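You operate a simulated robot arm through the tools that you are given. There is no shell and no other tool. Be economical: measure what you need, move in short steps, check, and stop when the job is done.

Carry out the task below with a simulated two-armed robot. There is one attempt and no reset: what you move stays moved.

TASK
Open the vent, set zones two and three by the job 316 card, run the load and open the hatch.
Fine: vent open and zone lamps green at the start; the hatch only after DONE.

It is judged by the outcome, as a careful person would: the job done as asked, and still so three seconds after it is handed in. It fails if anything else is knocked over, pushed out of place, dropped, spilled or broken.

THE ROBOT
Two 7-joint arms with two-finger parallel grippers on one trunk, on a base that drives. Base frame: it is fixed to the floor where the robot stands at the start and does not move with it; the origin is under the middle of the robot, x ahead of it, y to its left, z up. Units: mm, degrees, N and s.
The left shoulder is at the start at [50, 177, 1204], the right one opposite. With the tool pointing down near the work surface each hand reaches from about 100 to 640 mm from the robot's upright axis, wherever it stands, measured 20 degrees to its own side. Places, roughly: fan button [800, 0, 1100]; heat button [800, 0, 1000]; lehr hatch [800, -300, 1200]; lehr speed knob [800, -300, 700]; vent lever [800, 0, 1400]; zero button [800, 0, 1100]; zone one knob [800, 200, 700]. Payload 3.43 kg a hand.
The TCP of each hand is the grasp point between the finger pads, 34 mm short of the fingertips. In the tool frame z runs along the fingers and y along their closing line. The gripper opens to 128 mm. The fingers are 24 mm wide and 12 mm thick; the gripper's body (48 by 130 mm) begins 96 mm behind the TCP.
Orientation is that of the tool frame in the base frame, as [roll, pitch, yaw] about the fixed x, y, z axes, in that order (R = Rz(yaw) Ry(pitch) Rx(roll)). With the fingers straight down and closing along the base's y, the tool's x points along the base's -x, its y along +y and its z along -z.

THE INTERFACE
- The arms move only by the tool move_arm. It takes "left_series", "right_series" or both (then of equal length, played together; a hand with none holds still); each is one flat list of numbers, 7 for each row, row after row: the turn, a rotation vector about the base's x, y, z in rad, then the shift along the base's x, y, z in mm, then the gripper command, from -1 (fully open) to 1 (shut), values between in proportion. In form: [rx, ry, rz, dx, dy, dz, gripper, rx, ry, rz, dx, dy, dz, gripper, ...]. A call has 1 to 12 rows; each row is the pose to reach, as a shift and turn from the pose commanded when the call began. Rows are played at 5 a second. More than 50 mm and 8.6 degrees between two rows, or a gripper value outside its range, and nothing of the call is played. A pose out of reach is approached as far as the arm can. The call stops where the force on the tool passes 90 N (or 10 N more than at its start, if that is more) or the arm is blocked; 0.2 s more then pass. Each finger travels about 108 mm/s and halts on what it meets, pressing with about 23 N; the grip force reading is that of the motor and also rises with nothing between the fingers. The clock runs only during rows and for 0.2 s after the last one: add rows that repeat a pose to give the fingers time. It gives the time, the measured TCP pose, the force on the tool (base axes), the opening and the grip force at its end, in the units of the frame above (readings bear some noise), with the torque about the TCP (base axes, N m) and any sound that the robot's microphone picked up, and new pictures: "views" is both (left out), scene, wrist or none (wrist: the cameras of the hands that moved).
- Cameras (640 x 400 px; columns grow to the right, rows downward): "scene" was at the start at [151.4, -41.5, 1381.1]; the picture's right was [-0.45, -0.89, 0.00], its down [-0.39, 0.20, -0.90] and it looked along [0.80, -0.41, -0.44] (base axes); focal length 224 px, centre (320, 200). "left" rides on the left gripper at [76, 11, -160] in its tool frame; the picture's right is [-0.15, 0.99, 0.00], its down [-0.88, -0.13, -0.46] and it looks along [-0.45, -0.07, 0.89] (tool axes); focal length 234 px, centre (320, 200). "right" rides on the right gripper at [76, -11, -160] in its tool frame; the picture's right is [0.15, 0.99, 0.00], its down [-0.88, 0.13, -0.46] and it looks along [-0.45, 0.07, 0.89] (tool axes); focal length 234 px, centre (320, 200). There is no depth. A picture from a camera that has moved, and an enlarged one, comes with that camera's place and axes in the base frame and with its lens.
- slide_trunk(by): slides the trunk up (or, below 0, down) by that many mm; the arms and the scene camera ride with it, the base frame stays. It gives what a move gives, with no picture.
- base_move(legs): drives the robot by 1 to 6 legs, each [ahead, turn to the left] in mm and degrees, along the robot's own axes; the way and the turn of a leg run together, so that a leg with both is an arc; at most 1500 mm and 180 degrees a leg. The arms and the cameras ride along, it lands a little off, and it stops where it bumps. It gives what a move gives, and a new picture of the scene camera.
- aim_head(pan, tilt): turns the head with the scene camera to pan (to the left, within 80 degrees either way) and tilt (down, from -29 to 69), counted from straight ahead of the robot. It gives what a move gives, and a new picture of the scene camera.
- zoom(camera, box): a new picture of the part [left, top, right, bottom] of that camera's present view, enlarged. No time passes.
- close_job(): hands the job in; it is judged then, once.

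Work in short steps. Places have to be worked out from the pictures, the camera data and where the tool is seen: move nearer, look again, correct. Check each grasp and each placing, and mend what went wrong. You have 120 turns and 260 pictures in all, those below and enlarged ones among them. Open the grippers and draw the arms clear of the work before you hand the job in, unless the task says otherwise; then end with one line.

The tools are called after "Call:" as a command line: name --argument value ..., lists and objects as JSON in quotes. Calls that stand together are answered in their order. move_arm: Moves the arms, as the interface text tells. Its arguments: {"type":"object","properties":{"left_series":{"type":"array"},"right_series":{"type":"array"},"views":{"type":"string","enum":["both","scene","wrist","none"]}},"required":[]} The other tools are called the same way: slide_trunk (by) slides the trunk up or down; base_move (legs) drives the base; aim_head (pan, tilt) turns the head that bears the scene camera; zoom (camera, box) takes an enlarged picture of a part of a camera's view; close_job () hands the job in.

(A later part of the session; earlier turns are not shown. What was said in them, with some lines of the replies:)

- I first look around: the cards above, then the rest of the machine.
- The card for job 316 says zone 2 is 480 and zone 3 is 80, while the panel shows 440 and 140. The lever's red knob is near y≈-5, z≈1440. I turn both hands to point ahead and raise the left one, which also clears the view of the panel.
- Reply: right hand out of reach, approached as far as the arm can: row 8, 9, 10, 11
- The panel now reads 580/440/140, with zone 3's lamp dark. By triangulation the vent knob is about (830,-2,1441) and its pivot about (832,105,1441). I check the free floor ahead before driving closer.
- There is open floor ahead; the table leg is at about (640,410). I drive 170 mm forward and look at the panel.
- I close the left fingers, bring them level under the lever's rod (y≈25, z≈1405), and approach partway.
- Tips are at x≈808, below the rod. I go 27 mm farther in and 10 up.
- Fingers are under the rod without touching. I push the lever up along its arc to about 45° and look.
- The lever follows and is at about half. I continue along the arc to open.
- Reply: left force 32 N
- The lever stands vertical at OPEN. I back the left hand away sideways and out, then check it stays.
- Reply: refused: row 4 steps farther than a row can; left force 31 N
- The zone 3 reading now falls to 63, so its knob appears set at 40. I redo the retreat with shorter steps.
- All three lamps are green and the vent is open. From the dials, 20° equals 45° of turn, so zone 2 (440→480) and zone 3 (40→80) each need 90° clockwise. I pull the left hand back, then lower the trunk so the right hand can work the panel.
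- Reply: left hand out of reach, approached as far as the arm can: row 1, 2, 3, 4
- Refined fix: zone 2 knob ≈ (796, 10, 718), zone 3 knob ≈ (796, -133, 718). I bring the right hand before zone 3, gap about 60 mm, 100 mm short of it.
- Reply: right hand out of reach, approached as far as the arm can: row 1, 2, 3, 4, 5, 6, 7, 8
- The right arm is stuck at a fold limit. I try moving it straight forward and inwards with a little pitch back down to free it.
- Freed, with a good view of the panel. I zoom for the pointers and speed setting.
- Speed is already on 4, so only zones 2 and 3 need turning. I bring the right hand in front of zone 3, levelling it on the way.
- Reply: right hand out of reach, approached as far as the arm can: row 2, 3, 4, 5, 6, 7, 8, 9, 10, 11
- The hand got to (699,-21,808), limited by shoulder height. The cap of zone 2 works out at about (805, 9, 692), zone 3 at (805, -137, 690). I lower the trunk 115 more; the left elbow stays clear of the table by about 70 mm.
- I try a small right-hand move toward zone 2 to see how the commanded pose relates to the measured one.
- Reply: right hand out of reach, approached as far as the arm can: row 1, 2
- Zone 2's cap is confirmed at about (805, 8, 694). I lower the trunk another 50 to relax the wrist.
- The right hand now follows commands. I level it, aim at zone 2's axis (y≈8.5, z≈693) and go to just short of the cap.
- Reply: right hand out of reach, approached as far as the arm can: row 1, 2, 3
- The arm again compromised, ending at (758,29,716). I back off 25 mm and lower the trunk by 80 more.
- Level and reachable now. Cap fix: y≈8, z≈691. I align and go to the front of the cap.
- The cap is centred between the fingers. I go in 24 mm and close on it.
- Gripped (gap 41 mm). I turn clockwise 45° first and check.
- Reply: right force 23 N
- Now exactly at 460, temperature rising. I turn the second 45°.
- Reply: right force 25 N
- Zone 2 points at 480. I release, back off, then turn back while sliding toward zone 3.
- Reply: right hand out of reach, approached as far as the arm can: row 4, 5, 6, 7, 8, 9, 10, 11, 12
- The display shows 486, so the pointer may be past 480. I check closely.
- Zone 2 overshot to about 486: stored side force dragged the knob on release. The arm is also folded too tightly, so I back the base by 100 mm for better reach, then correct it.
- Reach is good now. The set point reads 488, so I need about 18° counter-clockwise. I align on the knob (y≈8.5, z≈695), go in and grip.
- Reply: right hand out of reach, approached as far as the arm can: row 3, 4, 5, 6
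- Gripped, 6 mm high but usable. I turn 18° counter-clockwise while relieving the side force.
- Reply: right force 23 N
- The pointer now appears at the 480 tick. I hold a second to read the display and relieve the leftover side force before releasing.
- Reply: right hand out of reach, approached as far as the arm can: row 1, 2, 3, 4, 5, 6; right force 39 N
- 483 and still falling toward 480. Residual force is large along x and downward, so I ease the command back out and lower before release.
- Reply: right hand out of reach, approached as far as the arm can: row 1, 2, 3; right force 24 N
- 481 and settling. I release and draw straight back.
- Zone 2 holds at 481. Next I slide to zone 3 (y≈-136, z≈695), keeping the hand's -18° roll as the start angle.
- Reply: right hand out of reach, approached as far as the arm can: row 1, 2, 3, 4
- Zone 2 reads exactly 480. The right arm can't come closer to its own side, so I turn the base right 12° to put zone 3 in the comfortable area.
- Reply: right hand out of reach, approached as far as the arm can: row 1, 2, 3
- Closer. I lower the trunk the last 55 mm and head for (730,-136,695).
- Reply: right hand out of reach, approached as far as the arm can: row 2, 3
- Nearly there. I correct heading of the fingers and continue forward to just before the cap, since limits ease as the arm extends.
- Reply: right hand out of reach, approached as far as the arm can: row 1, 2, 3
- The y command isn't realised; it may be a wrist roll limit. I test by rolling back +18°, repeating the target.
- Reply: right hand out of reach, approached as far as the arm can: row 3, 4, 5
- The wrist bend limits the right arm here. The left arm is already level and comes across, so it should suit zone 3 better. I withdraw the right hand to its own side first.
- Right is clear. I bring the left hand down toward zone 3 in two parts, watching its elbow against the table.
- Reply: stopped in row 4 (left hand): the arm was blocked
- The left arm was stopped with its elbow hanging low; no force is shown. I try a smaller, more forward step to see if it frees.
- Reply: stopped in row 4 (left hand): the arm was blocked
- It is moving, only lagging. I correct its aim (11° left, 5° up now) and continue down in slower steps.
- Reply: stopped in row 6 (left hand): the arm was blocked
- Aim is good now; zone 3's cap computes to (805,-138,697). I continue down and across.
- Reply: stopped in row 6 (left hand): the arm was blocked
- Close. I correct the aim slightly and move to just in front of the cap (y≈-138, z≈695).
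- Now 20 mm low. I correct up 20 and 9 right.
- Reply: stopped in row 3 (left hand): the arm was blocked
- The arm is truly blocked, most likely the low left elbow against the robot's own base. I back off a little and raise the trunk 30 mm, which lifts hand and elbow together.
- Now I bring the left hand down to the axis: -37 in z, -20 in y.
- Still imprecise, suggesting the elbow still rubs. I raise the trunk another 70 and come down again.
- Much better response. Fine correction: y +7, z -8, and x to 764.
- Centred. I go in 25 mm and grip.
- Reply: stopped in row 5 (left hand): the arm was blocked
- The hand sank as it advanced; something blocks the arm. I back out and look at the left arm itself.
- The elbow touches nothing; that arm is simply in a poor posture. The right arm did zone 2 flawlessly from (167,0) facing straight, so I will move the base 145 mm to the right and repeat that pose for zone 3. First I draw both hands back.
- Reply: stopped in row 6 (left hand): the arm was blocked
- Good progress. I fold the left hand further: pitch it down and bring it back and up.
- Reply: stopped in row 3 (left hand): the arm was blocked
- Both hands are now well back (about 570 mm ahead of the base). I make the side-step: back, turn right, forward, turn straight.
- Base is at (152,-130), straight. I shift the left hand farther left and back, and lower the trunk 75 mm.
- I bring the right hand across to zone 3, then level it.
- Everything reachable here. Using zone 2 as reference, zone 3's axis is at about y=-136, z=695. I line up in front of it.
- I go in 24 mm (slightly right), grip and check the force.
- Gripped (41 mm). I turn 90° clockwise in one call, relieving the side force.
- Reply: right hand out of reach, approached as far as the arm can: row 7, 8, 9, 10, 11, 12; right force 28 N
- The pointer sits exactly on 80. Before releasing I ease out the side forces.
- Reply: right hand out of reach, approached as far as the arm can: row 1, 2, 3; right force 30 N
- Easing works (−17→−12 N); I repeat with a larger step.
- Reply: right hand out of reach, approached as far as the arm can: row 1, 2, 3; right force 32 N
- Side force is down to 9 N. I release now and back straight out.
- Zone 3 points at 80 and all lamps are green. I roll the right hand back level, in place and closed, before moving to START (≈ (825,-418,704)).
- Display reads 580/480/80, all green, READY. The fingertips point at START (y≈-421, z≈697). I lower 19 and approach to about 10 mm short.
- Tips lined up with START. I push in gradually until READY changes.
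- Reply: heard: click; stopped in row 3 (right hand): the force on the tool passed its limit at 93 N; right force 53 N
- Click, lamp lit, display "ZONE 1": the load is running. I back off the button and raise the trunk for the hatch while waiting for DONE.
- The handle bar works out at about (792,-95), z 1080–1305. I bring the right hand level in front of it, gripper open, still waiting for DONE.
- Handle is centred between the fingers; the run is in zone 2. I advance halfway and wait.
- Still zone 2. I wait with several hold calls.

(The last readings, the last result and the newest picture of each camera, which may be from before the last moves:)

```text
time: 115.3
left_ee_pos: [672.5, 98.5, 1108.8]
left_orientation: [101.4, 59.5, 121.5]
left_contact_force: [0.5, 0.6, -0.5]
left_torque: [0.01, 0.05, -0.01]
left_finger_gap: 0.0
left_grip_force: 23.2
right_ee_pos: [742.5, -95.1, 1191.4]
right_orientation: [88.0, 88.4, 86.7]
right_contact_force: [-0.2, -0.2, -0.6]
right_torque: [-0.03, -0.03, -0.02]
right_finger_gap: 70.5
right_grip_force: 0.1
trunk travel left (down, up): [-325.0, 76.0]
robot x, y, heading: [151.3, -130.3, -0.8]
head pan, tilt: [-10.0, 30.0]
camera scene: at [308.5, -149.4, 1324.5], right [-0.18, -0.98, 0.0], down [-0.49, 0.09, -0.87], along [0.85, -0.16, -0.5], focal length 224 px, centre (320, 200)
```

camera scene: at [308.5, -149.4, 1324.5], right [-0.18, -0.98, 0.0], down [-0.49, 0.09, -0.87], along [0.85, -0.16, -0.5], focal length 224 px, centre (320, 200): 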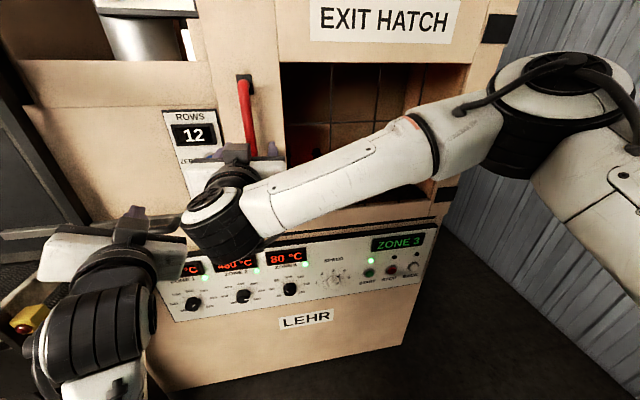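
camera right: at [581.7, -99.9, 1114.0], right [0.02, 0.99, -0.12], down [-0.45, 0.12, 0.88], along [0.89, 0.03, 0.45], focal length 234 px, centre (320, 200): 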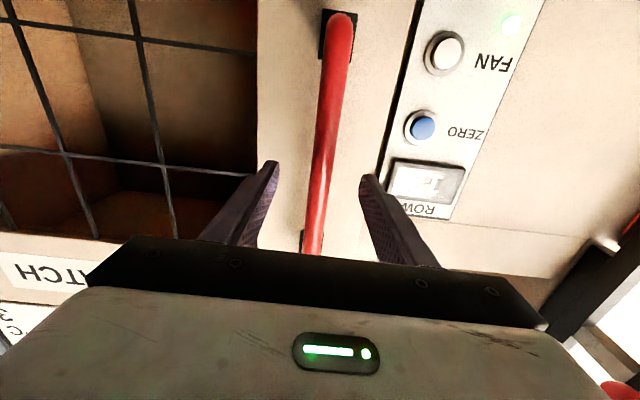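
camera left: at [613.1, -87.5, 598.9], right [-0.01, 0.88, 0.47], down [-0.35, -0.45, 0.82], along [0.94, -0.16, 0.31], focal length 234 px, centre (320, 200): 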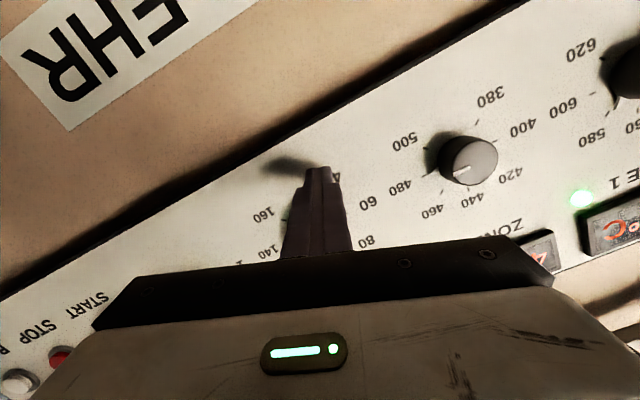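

Zone 3 now; about 7 s per zone. I keep waiting.

Call:
move_arm --right_series '[0, 0, 0, 0, 0, 0, -0.1, 0, 0, 0, 0, 0, 0, -0.1, 0, 0, 0, 0, 0, 0, -0.1, 0, 0, 0, 0, 0, 0, -0.1, 0, 0, 0, 0, 0, 0, -0.1, 0, 0, 0, 0, 0, 0, -0.1, 0, 0, 0, 0, 0, 0, -0.1, 0, 0, 0, 0, 0, 0, -0.1, 0, 0, 0, 0, 0, 0, -0.1, 0, 0, 0, 0, 0, 0, -0.1, 0, 0, 0, 0, 0, 0, -0.1, 0, 0, 0, 0, 0, 0, -0.1]' --views "none"

Call:
move_arm --right_series '[0, 0, 0, 0, 0, 0, -0.1, 0, 0, 0, 0, 0, 0, -0.1, 0, 0, 0, 0, 0, 0, -0.1, 0, 0, 0, 0, 0, 0, -0.1, 0, 0, 0, 0, 0, 0, -0.1, 0, 0, 0, 0, 0, 0, -0.1, 0, 0, 0, 0, 0, 0, -0.1, 0, 0, 0, 0, 0, 0, -0.1, 0, 0, 0, 0, 0, 0, -0.1, 0, 0, 0, 0, 0, 0, -0.1, 0, 0, 0, 0, 0, 0, -0.1, 0, 0, 0, 0, 0, 0, -0.1]' --views "none"

Call:
move_arm --right_series '[0, 0, 0, 0, 0, 0, -0.1, 0, 0, 0, 0, 0, 0, -0.1, 0, 0, 0, 0, 0, 0, -0.1, 0, 0, 0, 0, 0, 0, -0.1, 0, 0, 0, 0, 0, 0, -0.1, 0, 0, 0, 0, 0, 0, -0.1, 0, 0, 0, 0, 0, 0, -0.1, 0, 0, 0, 0, 0, 0, -0.1]' --views "scene"

```text
time: 117.9
left_ee_pos: [672.1, 99.7, 1109.5]
left_orientation: [101.4, 59.6, 121.5]
left_contact_force: [-0.1, 0.2, 0.0]
left_torque: [-0.02, -0.05, -0.01]
left_finger_gap: 0.0
left_grip_force: 23.2
right_ee_pos: [741.5, -93.9, 1189.7]
right_orientation: [87.8, 88.3, 86.6]
right_contact_force: [-0.3, 0.0, -0.6]
right_torque: [0.0, 0.02, 0.01]
right_finger_gap: 70.5
right_grip_force: 0.0
trunk travel left (down, up): [-325.0, 76.0]
robot x, y, heading: [155.9, -132.3, -0.7]
head pan, tilt: [-10.0, 30.0]
```

```text
time: 120.5
left_ee_pos: [672.6, 98.7, 1109.8]
left_orientation: [101.4, 59.5, 121.5]
left_contact_force: [-0.9, 0.3, -0.2]
left_torque: [0.02, 0.01, -0.01]
left_finger_gap: 0.0
left_grip_force: 23.3
right_ee_pos: [742.3, -94.6, 1190.6]
right_orientation: [87.8, 88.4, 86.5]
right_contact_force: [0.1, 0.5, 0.6]
right_torque: [0.01, -0.02, 0.0]
right_finger_gap: 70.5
right_grip_force: 0.1
trunk travel left (down, up): [-325.0, 76.0]
robot x, y, heading: [151.9, -131.2, -0.4]
head pan, tilt: [-10.0, 30.0]
```

```text
time: 122.3
left_ee_pos: [672.5, 99.0, 1109.2]
left_orientation: [101.4, 59.5, 121.6]
left_contact_force: [0.0, 0.6, -0.4]
left_torque: [-0.02, -0.05, 0.04]
left_finger_gap: 0.0
left_grip_force: 23.1
right_ee_pos: [743.0, -95.0, 1190.2]
right_orientation: [87.8, 88.4, 86.6]
right_contact_force: [-0.3, -1.1, -0.3]
right_torque: [0.01, 0.03, 0.0]
right_finger_gap: 70.1
right_grip_force: 0.0
trunk travel left (down, up): [-325.0, 76.0]
robot x, y, heading: [151.1, -131.4, -0.7]
head pan, tilt: [-10.0, 30.0]
camera scene: at [308.5, -149.4, 1324.5], right [-0.18, -0.98, 0.0], down [-0.49, 0.09, -0.87], along [0.85, -0.16, -0.5], focal length 224 px, centre (320, 200)
```

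scene: 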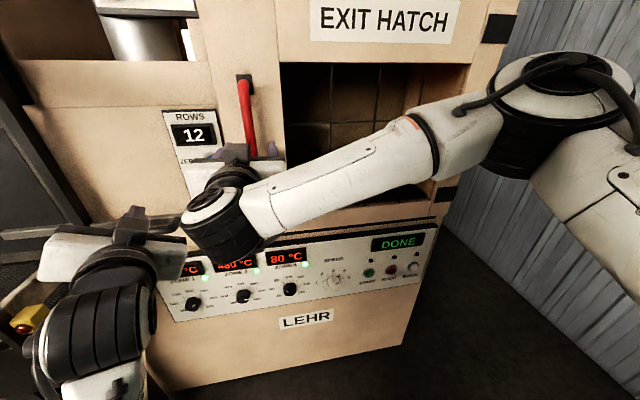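

DONE is shown. Now I go in 30 mm and grip the handle.

Call:
move_arm --right_series '[0, 0, 0, 15, 0, 0, -0.1, 0, 0, 0, 30, 0, 0, -0.1, 0, 0, 0, 30, 0, 0, 1, 0, 0, 0, 30, 0, 0, 1, 0, 0, 0, 30, 0, 0, 1]' --views "wrist"

```text
time: 123.5
left_ee_pos: [671.7, 99.0, 1109.7]
left_orientation: [101.4, 59.5, 121.4]
left_contact_force: [0.2, -0.6, 0.6]
left_torque: [0.01, 0.04, -0.01]
left_finger_gap: 0.2
left_grip_force: 23.1
right_ee_pos: [770.8, -95.4, 1189.8]
right_orientation: [86.6, 88.7, 85.4]
right_contact_force: [0.4, 0.2, 2.4]
right_torque: [-1.22, 0.34, 0.02]
right_finger_gap: 20.1
right_grip_force: 44.9
trunk travel left (down, up): [-325.0, 76.0]
robot x, y, heading: [148.8, -131.9, -0.6]
head pan, tilt: [-10.0, 30.0]
camera right: at [610.1, -100.0, 1114.1], right [0.02, 0.99, -0.12], down [-0.45, 0.12, 0.88], along [0.89, 0.04, 0.45], focal length 234 px, centre (320, 200)
```

right: 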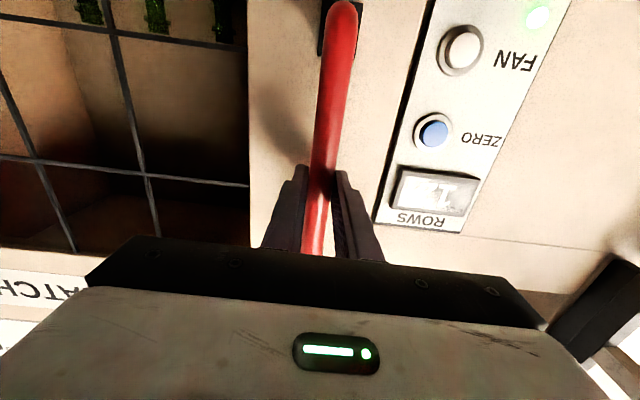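

Firm grip on the 20 mm bar. I pull along the hinge arc (radius ≈546 mm about (830,-640)) by about 9°.

Call:
move_arm --right_series '[0, 0, 0, -14, -1, 0, 1, 0, 0, 0, -28, -3, 0, 1, 0, 0, 0, -42, -5, 0, 1, 0, 0, 0, -57, -7, 0, 1, 0, 0, 0, -71, -10, 0, 1, 0, 0, 0, -85, -13, 0, 1]' --views "both"

```text
time: 124.9
left_ee_pos: [671.5, 98.8, 1109.2]
left_orientation: [101.4, 59.5, 121.5]
left_contact_force: [0.2, -0.2, -0.3]
left_torque: [-0.01, 0.0, 0.0]
left_finger_gap: 0.2
left_grip_force: 23.3
right_ee_pos: [684.9, -109.4, 1190.7]
right_orientation: [91.8, 88.5, 90.4]
right_contact_force: [0.6, -3.9, -2.4]
right_torque: [-1.13, -0.06, -0.03]
right_finger_gap: 20.1
right_grip_force: 45.3
trunk travel left (down, up): [-325.0, 76.0]
robot x, y, heading: [150.3, -129.6, -0.6]
head pan, tilt: [-10.0, 30.0]
camera scene: at [308.7, -149.8, 1324.4], right [-0.18, -0.98, 0.0], down [-0.49, 0.09, -0.87], along [0.85, -0.16, -0.5], focal length 224 px, centre (320, 200)
camera right: at [523.9, -114.2, 1114.5], right [0.02, 0.99, -0.12], down [-0.45, 0.12, 0.88], along [0.89, 0.03, 0.45], focal length 234 px, centre (320, 200)
```

scene: 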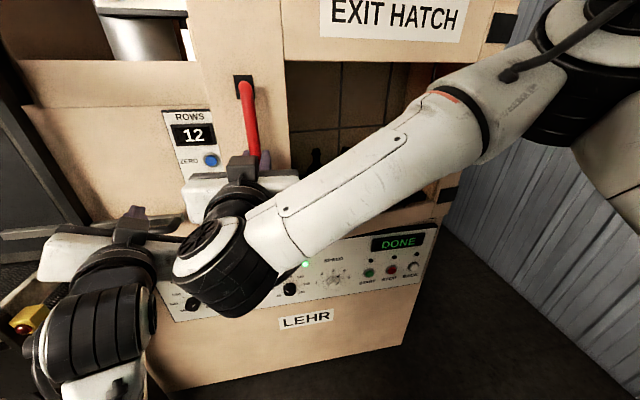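
right: 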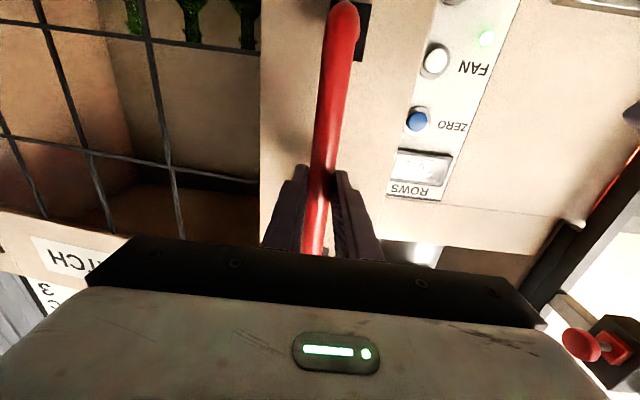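

The door moves freely. Holding the handle, I let the base do the arc: back 118 mm while turning right 5.7°, taking the door to about 25°.

Call:
base_move --legs '[[-118, -5.7]]'

```text
time: 126.2
left_ee_pos: [573.6, 54.2, 1109.7]
left_orientation: [101.4, 59.6, 115.8]
left_contact_force: [-0.8, 0.0, 0.3]
left_torque: [0.0, 0.01, 0.0]
left_finger_gap: 0.0
left_grip_force: 23.2
right_ee_pos: [563.8, -152.6, 1191.2]
right_orientation: [90.9, 88.6, 84.0]
right_contact_force: [-4.6, 10.3, -5.6]
right_torque: [-1.05, 0.5, 0.24]
right_finger_gap: 20.2
right_grip_force: 45.0
trunk travel left (down, up): [-325.0, 76.0]
robot x, y, heading: [30.2, -127.3, -6.6]
head pan, tilt: [-10.0, 30.0]
camera scene: at [186.3, -156.8, 1324.6], right [-0.28, -0.96, 0.0], down [-0.48, 0.14, -0.87], along [0.83, -0.24, -0.5], focal length 224 px, centre (320, 200)
```

scene: 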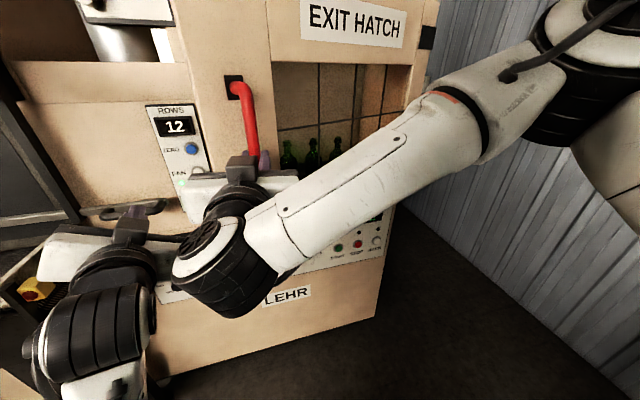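

Force stays small; bottles visible inside standing. Next arc: back 115 mm with a 12° right turn, to about 41°.

Call:
base_move --legs '[[-57, -5.5], [-57, -6.5]]'

```text
time: 127.7
left_ee_pos: [487.8, -41.4, 1110.1]
left_orientation: [101.1, 59.5, 103.5]
left_contact_force: [-0.4, 0.4, -0.1]
left_torque: [-0.01, 0.0, 0.02]
left_finger_gap: 0.2
left_grip_force: 23.2
right_ee_pos: [437.5, -243.6, 1190.7]
right_orientation: [90.8, 88.6, 71.6]
right_contact_force: [4.3, -5.3, 0.2]
right_torque: [-1.0, 0.51, 0.29]
right_finger_gap: 20.3
right_grip_force: 44.7
trunk travel left (down, up): [-325.0, 76.0]
robot x, y, heading: [-84.0, -101.4, -18.2]
head pan, tilt: [-10.0, 30.0]
camera scene: at [65.7, -167.4, 1324.4], right [-0.48, -0.88, 0.0], down [-0.44, 0.24, -0.87], along [0.76, -0.41, -0.5], focal length 224 px, centre (320, 200)
```

scene: 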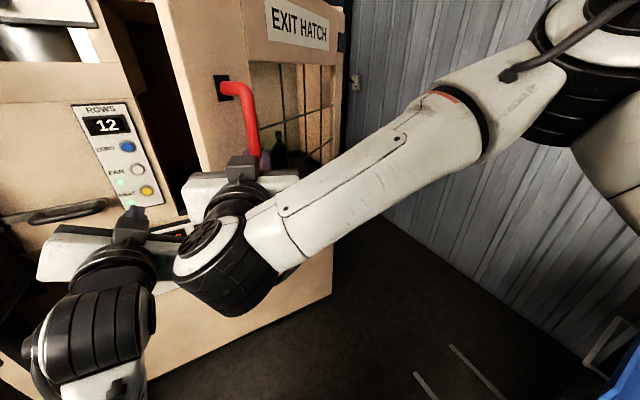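

Door at about 45°. To keep the gripper clear of the door edge, I yaw the hand left about the bar by 23° before continuing.

Call:
move_arm --right_series '[0, 0, 0.1, 0, -2, 0, 1, 0, 0, 0.2, 0, -4, 0, 1, 0, 0, 0.3, -1, -5, 0, 1, 0, 0, 0.4, -1, -7, 0, 1]' --views "wrist"

```text
time: 128.7
left_ee_pos: [486.7, -42.0, 1108.9]
left_orientation: [101.2, 59.5, 103.5]
left_contact_force: [0.4, -0.7, -0.4]
left_torque: [0.0, 0.04, -0.01]
left_finger_gap: 0.0
left_grip_force: 23.2
right_ee_pos: [436.1, -247.7, 1190.1]
right_orientation: [92.6, 88.6, 93.7]
right_contact_force: [-1.4, 0.0, -4.3]
right_torque: [-1.22, -0.23, -0.05]
right_finger_gap: 20.4
right_grip_force: 44.8
right hand out of reach, approached as far as the arm can: row 4
trunk travel left (down, up): [-325.0, 76.0]
robot x, y, heading: [-82.0, -99.2, -18.5]
head pan, tilt: [-10.0, 30.0]
camera right: at [275.0, -260.9, 1114.5], right [-0.02, 0.99, -0.12], down [-0.46, 0.1, 0.88], along [0.89, 0.07, 0.45], focal length 234 px, centre (320, 200)
```

right: 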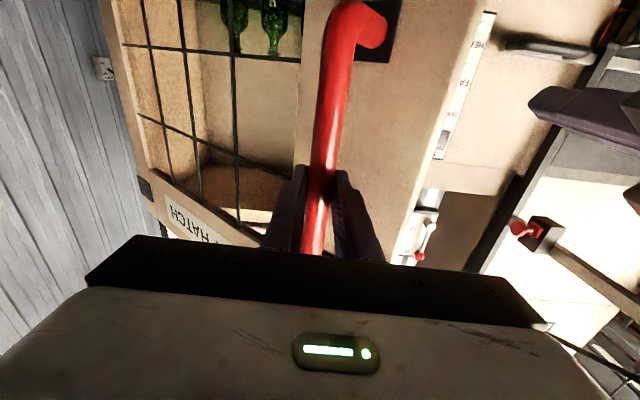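

Yaw worked; forces near zero. I continue: turn right 16° with 35 mm back, to about 58°.

Call:
base_move --legs '[[-20, -8], [-15, -8.3]]'

```text
time: 130.3
left_ee_pos: [450.4, -186.7, 1110.9]
left_orientation: [101.1, 59.6, 87.1]
left_contact_force: [0.2, -0.3, 0.3]
left_torque: [0.0, 0.01, 0.02]
left_finger_gap: 0.0
left_grip_force: 23.2
right_ee_pos: [342.2, -372.2, 1191.3]
right_orientation: [90.7, 88.6, 75.3]
right_contact_force: [-6.5, 4.7, -5.7]
right_torque: [-1.03, 0.58, 0.27]
right_finger_gap: 20.1
right_grip_force: 45.1
trunk travel left (down, up): [-325.0, 76.0]
robot x, y, heading: [-110.3, -88.8, -34.7]
head pan, tilt: [-10.0, 30.0]
camera scene: at [9.7, -189.5, 1324.6], right [-0.7, -0.71, 0.0], down [-0.35, 0.35, -0.87], along [0.62, -0.61, -0.5], focal length 224 px, centre (320, 200)
```

scene: 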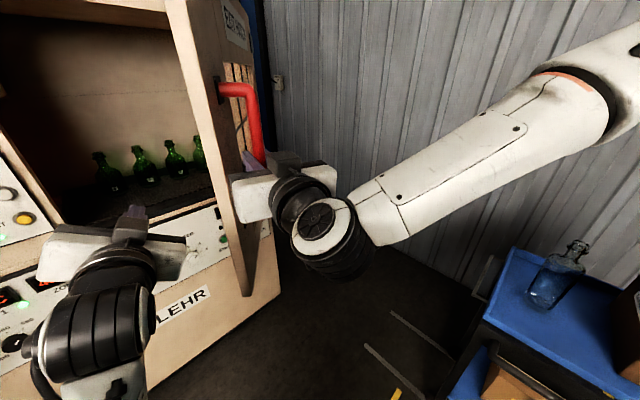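

Door near 57°. I check gripper clearance at the door edge with the wrist camera before going further.

Call:
zoom --camera "right" --box '[0, 0, 640, 400]'

Call:
zoom --camera "scene" --box '[140, 50, 380, 200]'

```text
1.00 times, centred on (320, 200) of right (not enlarged: the box is as wide or as high as the picture)
camera zoom: at [184.6, -339.2, 1114.9], right [0.27, 0.96, -0.12], down [-0.41, 0.23, 0.88], along [0.87, -0.18, 0.45], focal length 234 px, centre (320, 200)
```

zoom: 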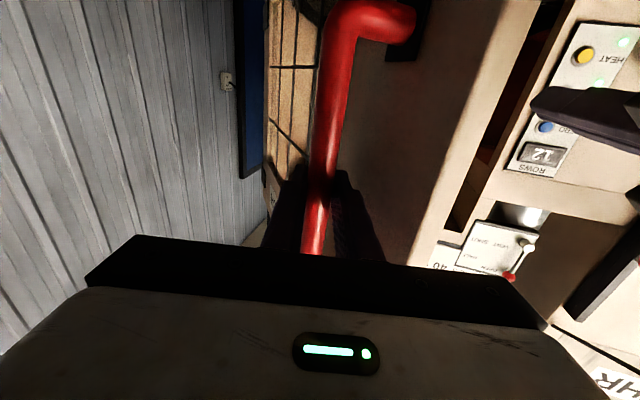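

```text
2.67 times, centred on (260, 125) of scene
camera zoom: at [9.7, -189.5, 1324.6], right [-0.7, -0.71, 0.0], down [-0.35, 0.35, -0.87], along [0.62, -0.61, -0.5], focal length 598 px, centre (480, 400)
```

zoom: 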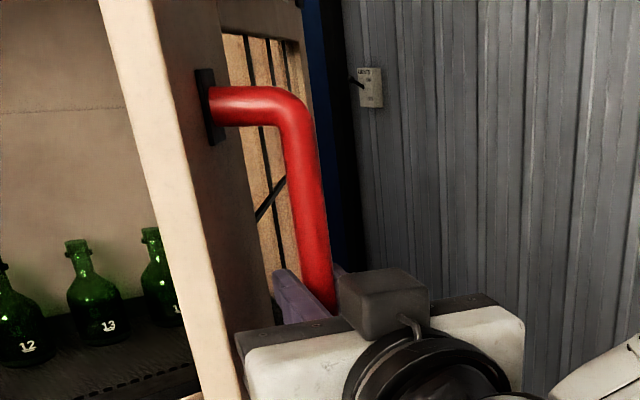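

There is room for roughly 20° more relative rotation. I turn right 9.7° with 20 mm ahead, taking the door to about 67°.

Call:
base_move --legs '[[10, -4.9], [10, -4.8]]'

Call:
zoom --camera "right" --box '[0, 0, 640, 400]'

```text
time: 131.7
left_ee_pos: [441.7, -293.5, 1109.9]
left_orientation: [101.2, 59.5, 77.4]
left_contact_force: [0.2, 1.0, -0.8]
left_torque: [0.02, 0.0, 0.0]
left_finger_gap: 0.0
left_grip_force: 22.6
right_ee_pos: [303.9, -458.4, 1190.5]
right_orientation: [89.2, 88.6, 64.0]
right_contact_force: [4.9, 0.1, 0.5]
right_torque: [-0.84, 0.94, 0.29]
right_finger_gap: 20.3
right_grip_force: 44.8
trunk travel left (down, up): [-325.0, 76.0]
robot x, y, heading: [-96.8, -103.4, -44.4]
head pan, tilt: [-10.0, 30.0]
camera scene: at [7.0, -221.9, 1324.5], right [-0.81, -0.58, 0.0], down [-0.29, 0.41, -0.87], along [0.5, -0.7, -0.5], focal length 224 px, centre (320, 200)
```

scene: 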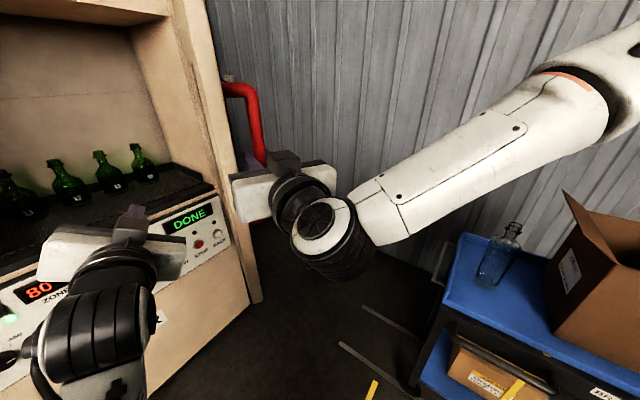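

```text
1.00 times, centred on (320, 200) of right (not enlarged: the box is as wide or as high as the picture)
camera zoom: at [154.5, -399.1, 1115.0], right [0.42, 0.9, -0.12], down [-0.37, 0.29, 0.88], along [0.83, -0.33, 0.45], focal length 234 px, centre (320, 200)
```

zoom: 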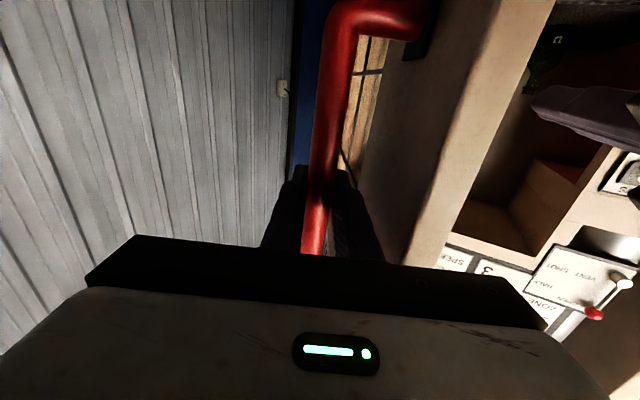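

Door at about 67°. I release the handle and withdraw straight back along the hand's axis (heading -25°).

Call:
move_arm --right_series '[0, 0, 0, 0, 0, 0, 0.4, 0, 0, 0, 0, 0, 0, 0.4, 0, 0, 0, -27, 13, 0, 0.4, 0, 0, 0, -54, 25, 0, 0.4, 0, 0, 0, -90, 42, 0, 0.4, 0, 0, 0, -125, 58, 0, 0.4]' --views "both"

```text
time: 133.1
left_ee_pos: [441.0, -293.5, 1110.5]
left_orientation: [101.0, 59.4, 77.4]
left_contact_force: [-0.7, -0.2, 0.0]
left_torque: [0.03, 0.0, -0.03]
left_finger_gap: 0.0
left_grip_force: 22.4
right_ee_pos: [208.3, -403.0, 1195.4]
right_orientation: [89.1, 88.6, 63.9]
right_contact_force: [-0.1, -0.2, 0.7]
right_torque: [-0.02, -0.02, -0.01]
right_finger_gap: 38.5
right_grip_force: 0.1
right hand out of reach, approached as far as the arm can: row 6
trunk travel left (down, up): [-325.0, 76.0]
robot x, y, heading: [-92.9, -97.4, -44.4]
head pan, tilt: [-10.0, 30.0]
camera scene: at [6.8, -221.3, 1324.5], right [-0.81, -0.58, 0.0], down [-0.29, 0.41, -0.87], along [0.5, -0.7, -0.5], focal length 224 px, centre (320, 200)
camera right: at [59.5, -343.2, 1119.3], right [0.42, 0.9, -0.12], down [-0.37, 0.29, 0.88], along [0.83, -0.33, 0.45], focal length 234 px, centre (320, 200)
```

scene: 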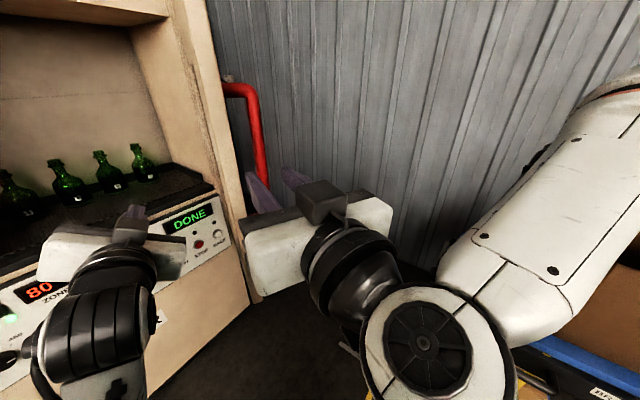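
right: 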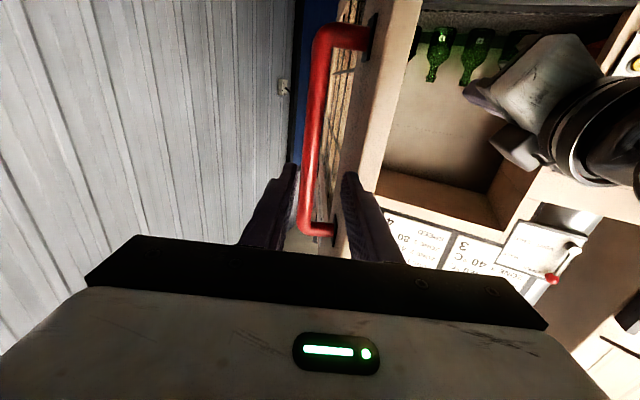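

The door stays open. To push it farther from the inside with the left hand, I first swing the right hand away to its own side, pitched down.

Call:
move_arm --right_series '[0.035, 0.036, 0, -25, -10, 0, 1, 0.105, 0.108, 0, -45, -35, 0, 1, 0.175, 0.18, 0, -60, -65, 0, 1, 0.245, 0.25, 0, -75, -100, 0, 1, 0.315, 0.325, 0, -90, -135, 0, 1, 0.35, 0.36, 0, -105, -170, 0, 1, 0.35, 0.36, 0, -120, -205, 0, 1]' --views "scene"

```text
time: 134.7
left_ee_pos: [440.1, -293.7, 1109.8]
left_orientation: [101.2, 59.5, 77.4]
left_contact_force: [0.1, 0.9, 1.3]
left_torque: [0.03, -0.02, 0.01]
left_finger_gap: 0.2
left_grip_force: 23.3
right_ee_pos: [85.9, -609.5, 1197.2]
right_orientation: [158.6, 60.8, 133.0]
right_contact_force: [-0.3, -0.4, -0.3]
right_torque: [-0.06, -0.02, 0.02]
right_finger_gap: 0.2
right_grip_force: 23.1
right hand out of reach, approached as far as the arm can: row 1, 2, 3, 4
trunk travel left (down, up): [-325.0, 76.0]
robot x, y, heading: [-97.2, -99.0, -44.5]
head pan, tilt: [-10.0, 30.0]
camera scene: at [6.1, -221.9, 1324.5], right [-0.81, -0.58, 0.0], down [-0.29, 0.41, -0.87], along [0.5, -0.7, -0.5], focal length 224 px, centre (320, 200)
```

scene: 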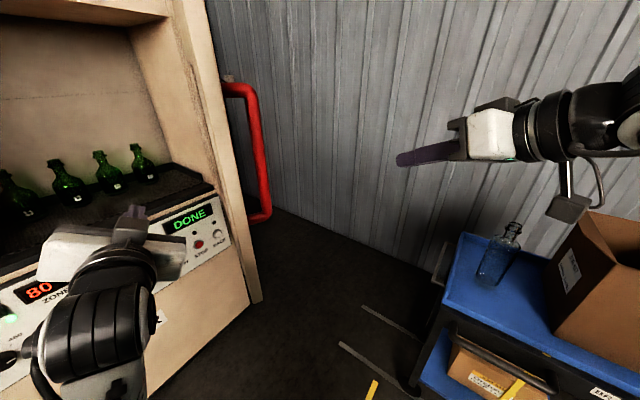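

Right hand is clear. Now I sweep the left hand sideways (−y) at z≈1150 to push the door's inner face farther open.

Call:
move_arm --left_series '[0, 0, 0, 0, -15, 15, 1, 0, 0, 0, -2, -35, 30, 1, 0, 0, 0, -4, -55, 40, 1, 0, 0, 0, -6, -75, 40, 1, 0, 0, 0, -8, -95, 40, 1, 0, 0, 0, -10, -115, 40, 1, 0, 0, 0, -12, -135, 40, 1, 0, 0, 0, -14, -155, 40, 1]' --views "scene"

```text
time: 136.7
left_ee_pos: [446.3, -434.6, 1126.0]
left_orientation: [100.2, 55.6, 78.8]
left_contact_force: [0.5, 0.0, 0.6]
left_torque: [-0.01, 0.01, -0.01]
left_finger_gap: 0.2
left_grip_force: 22.6
right_ee_pos: [86.8, -608.8, 1195.8]
right_orientation: [158.5, 60.8, 133.0]
right_contact_force: [1.1, -0.4, -0.7]
right_torque: [0.01, 0.01, -0.01]
right_finger_gap: 0.1
right_grip_force: 22.7
trunk travel left (down, up): [-325.0, 76.0]
robot x, y, heading: [-95.8, -99.1, -44.1]
head pan, tilt: [-10.0, 30.0]
stopped in row 8 (left hand): the arm was blocked; the commanded pose is now the measured one
camera scene: at [6.6, -221.5, 1324.5], right [-0.81, -0.58, 0.0], down [-0.29, 0.41, -0.87], along [0.5, -0.7, -0.5], focal length 224 px, centre (320, 200)
```

scene: 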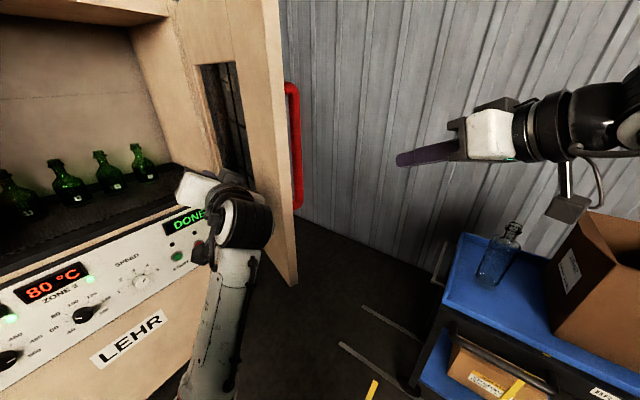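

The door is now at about 75°. One more push.

Call:
move_arm --left_series '[0, 0, 0, -2, -15, 0, 1, 0, 0, 0, -4, -30, 0, 1, 0, 0, 0, -6, -45, 0, 1, 0, 0, 0, -8, -60, 0, 1, 0, 0, 0, -10, -75, 0, 1, 0, 0, 0, -12, -90, 0, 1]' --views "scene"

```text
time: 138.0
left_ee_pos: [455.0, -490.7, 1023.2]
left_orientation: [107.8, 47.8, 87.4]
left_contact_force: [1.2, 0.1, -0.9]
left_torque: [0.01, 0.02, 0.0]
left_finger_gap: 0.0
left_grip_force: 22.7
right_ee_pos: [86.0, -608.5, 1196.7]
right_orientation: [158.6, 60.8, 133.0]
right_contact_force: [-0.7, 0.0, -0.9]
right_torque: [-0.02, -0.01, -0.01]
right_finger_gap: 0.0
right_grip_force: 22.5
trunk travel left (down, up): [-325.0, 76.0]
robot x, y, heading: [-96.1, -97.3, -44.2]
head pan, tilt: [-10.0, 30.0]
stopped in row 6 (left hand): the arm was blocked; the commanded pose is now the measured one
camera scene: at [6.7, -221.5, 1324.5], right [-0.81, -0.58, 0.0], down [-0.29, 0.41, -0.87], along [0.5, -0.7, -0.5], focal length 224 px, centre (320, 200)
```

scene: 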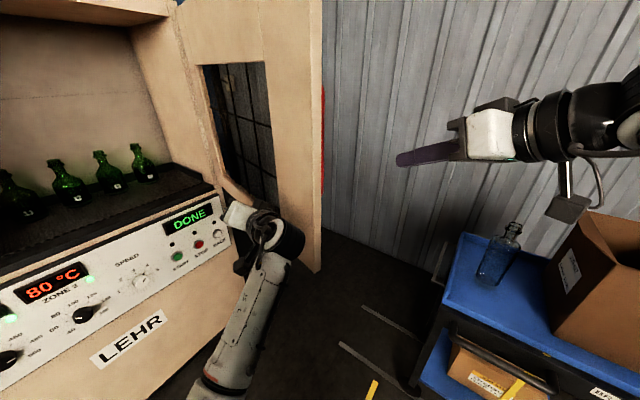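

The hatch is now near 90°. I withdraw the left hand and open both grippers.

Call:
move_arm --left_series '[0, 0, 0, -5, 20, 0, 1, 0, 0, 0, -12, 45, 5, 1, 0, 0, 0, -20, 70, 10, 0.5, 0, 0, 0, -30, 95, 15, 0, 0, 0, 0, -40, 120, 20, -0.5, 0, 0, 0, -50, 145, 25, -1]' --right_series '[0, 0, 0, 0, 0, 0, 0.5, 0, 0, 0, 0, 0, 0, 0, 0, 0, 0, 0, 0, 0, -0.5, 0, 0, 0, 0, 0, 0, -1, 0, 0, 0, 0, 0, 0, -1, 0, 0, 0, 0, 0, 0, -1]' --views "scene"

```text
time: 139.3
left_ee_pos: [429.5, -363.6, 1132.1]
left_orientation: [93.4, 52.3, 77.3]
left_contact_force: [0.3, 1.2, -0.1]
left_torque: [-0.01, 0.0, 0.0]
left_finger_gap: 128.0
left_grip_force: 0.0
right_ee_pos: [87.5, -608.9, 1197.4]
right_orientation: [158.5, 60.8, 133.0]
right_contact_force: [0.3, -0.7, -0.8]
right_torque: [-0.01, 0.02, 0.01]
right_finger_gap: 128.2
right_grip_force: 0.0
trunk travel left (down, up): [-325.0, 76.0]
robot x, y, heading: [-93.1, -98.2, -44.4]
head pan, tilt: [-10.0, 30.0]
stopped in row 6 (left hand): the arm was blocked; the commanded pose is now the measured one
camera scene: at [6.6, -221.7, 1324.5], right [-0.81, -0.58, 0.0], down [-0.29, 0.41, -0.87], along [0.5, -0.7, -0.5], focal length 224 px, centre (320, 200)
```

scene: 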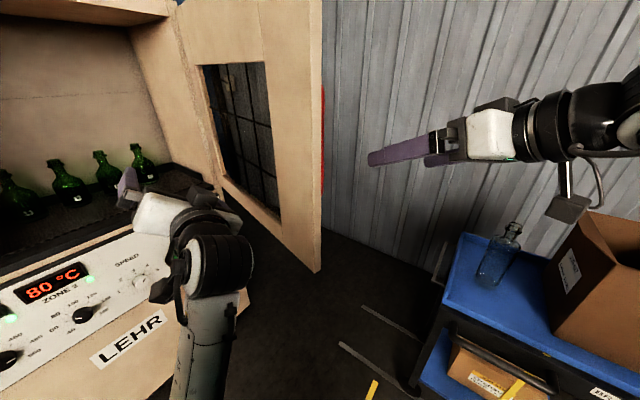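

The door stays put. I back away 120 mm and check the vent and panel.

Call:
base_move --legs '[[-120, 0]]'

Call:
aim_head --pan 40 --tilt 10

Call:
aim_head --pan 10 --tilt 15

```text
time: 140.6
left_ee_pos: [343.0, -279.2, 1132.8]
left_orientation: [93.3, 52.4, 77.3]
left_contact_force: [0.3, -0.1, -0.4]
left_torque: [-0.01, 0.01, 0.01]
left_finger_gap: 127.9
left_grip_force: 0.0
right_ee_pos: [1.5, -526.0, 1196.5]
right_orientation: [158.6, 60.8, 132.8]
right_contact_force: [0.4, 0.6, 0.2]
right_torque: [0.04, 0.01, 0.02]
right_finger_gap: 128.0
right_grip_force: 0.0
trunk travel left (down, up): [-325.0, 76.0]
robot x, y, heading: [-185.6, -16.7, -44.5]
head pan, tilt: [-10.0, 30.0]
camera scene: at [-79.4, -137.6, 1324.7], right [-0.81, -0.58, 0.0], down [-0.29, 0.41, -0.87], along [0.5, -0.71, -0.5], focal length 224 px, centre (320, 200)
```

scene: 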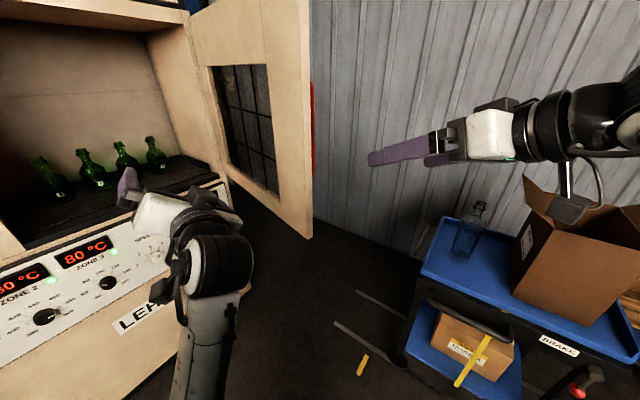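

```text
time: 141.8
left_ee_pos: [344.0, -281.4, 1132.3]
left_orientation: [93.2, 52.3, 77.2]
left_contact_force: [-0.4, 0.1, -0.6]
left_torque: [-0.01, 0.0, 0.02]
left_finger_gap: 128.0
left_grip_force: 0.0
right_ee_pos: [1.0, -526.1, 1195.4]
right_orientation: [158.6, 60.8, 133.1]
right_contact_force: [-0.1, 0.2, -0.4]
right_torque: [0.0, -0.02, 0.02]
right_finger_gap: 128.2
right_grip_force: 0.1
trunk travel left (down, up): [-325.0, 76.0]
robot x, y, heading: [-181.8, -18.0, -44.7]
head pan, tilt: [40.0, 10.0]
camera scene: at [-38.7, -71.8, 1356.8], right [-0.08, -1.0, 0.0], down [-0.17, 0.01, -0.98], along [0.98, -0.08, -0.17], focal length 224 px, centre (320, 200)
```

scene: 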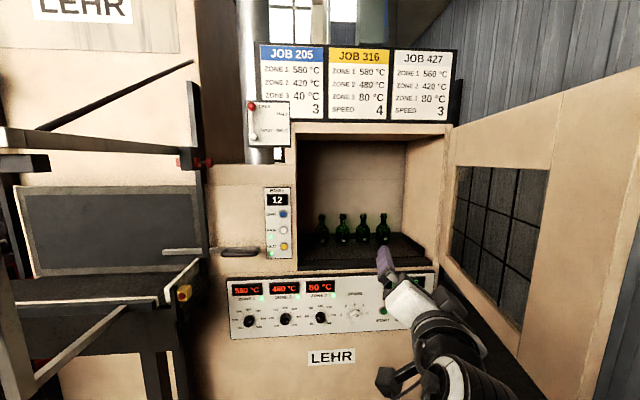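

```text
time: 142.7
left_ee_pos: [342.9, -281.6, 1132.7]
left_orientation: [93.3, 52.3, 77.3]
left_contact_force: [-0.1, -0.1, 0.1]
left_torque: [0.02, -0.02, 0.0]
left_finger_gap: 128.1
left_grip_force: 0.1
right_ee_pos: [1.8, -525.7, 1196.7]
right_orientation: [158.6, 60.8, 132.9]
right_contact_force: [-1.1, -0.6, -0.2]
right_torque: [0.01, 0.03, -0.01]
right_finger_gap: 127.9
right_grip_force: 0.0
trunk travel left (down, up): [-325.0, 76.0]
robot x, y, heading: [-180.1, -14.8, -44.6]
head pan, tilt: [10.0, 15.0]
camera scene: at [-54.4, -117.3, 1348.7], right [-0.57, -0.82, 0.0], down [-0.21, 0.15, -0.97], along [0.8, -0.55, -0.26], focal length 224 px, centre (320, 200)
```

scene: 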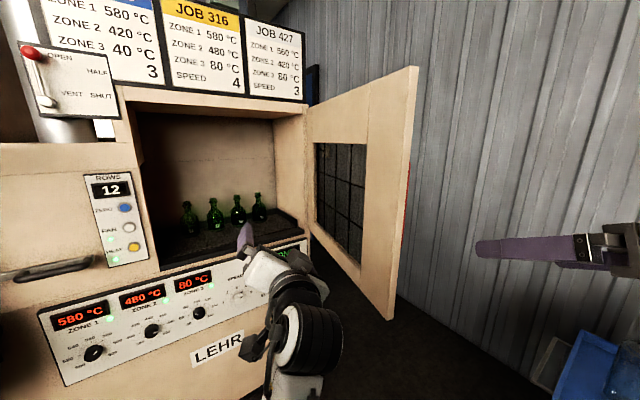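

The vent is at OPEN, the zones read 580/480/80, the bottles stand upright inside, the hatch is fully open, and both hands are open and clear. I hand in.

Call:
close_job

```text
The job is handed in.
```

The job is handed in: I opened the vent, set zone two to 480 °C and zone three to 80 °C per the job 316 card, ran the load to DONE with the lamps green at the start, and only then opened the hatch, to about 90°.
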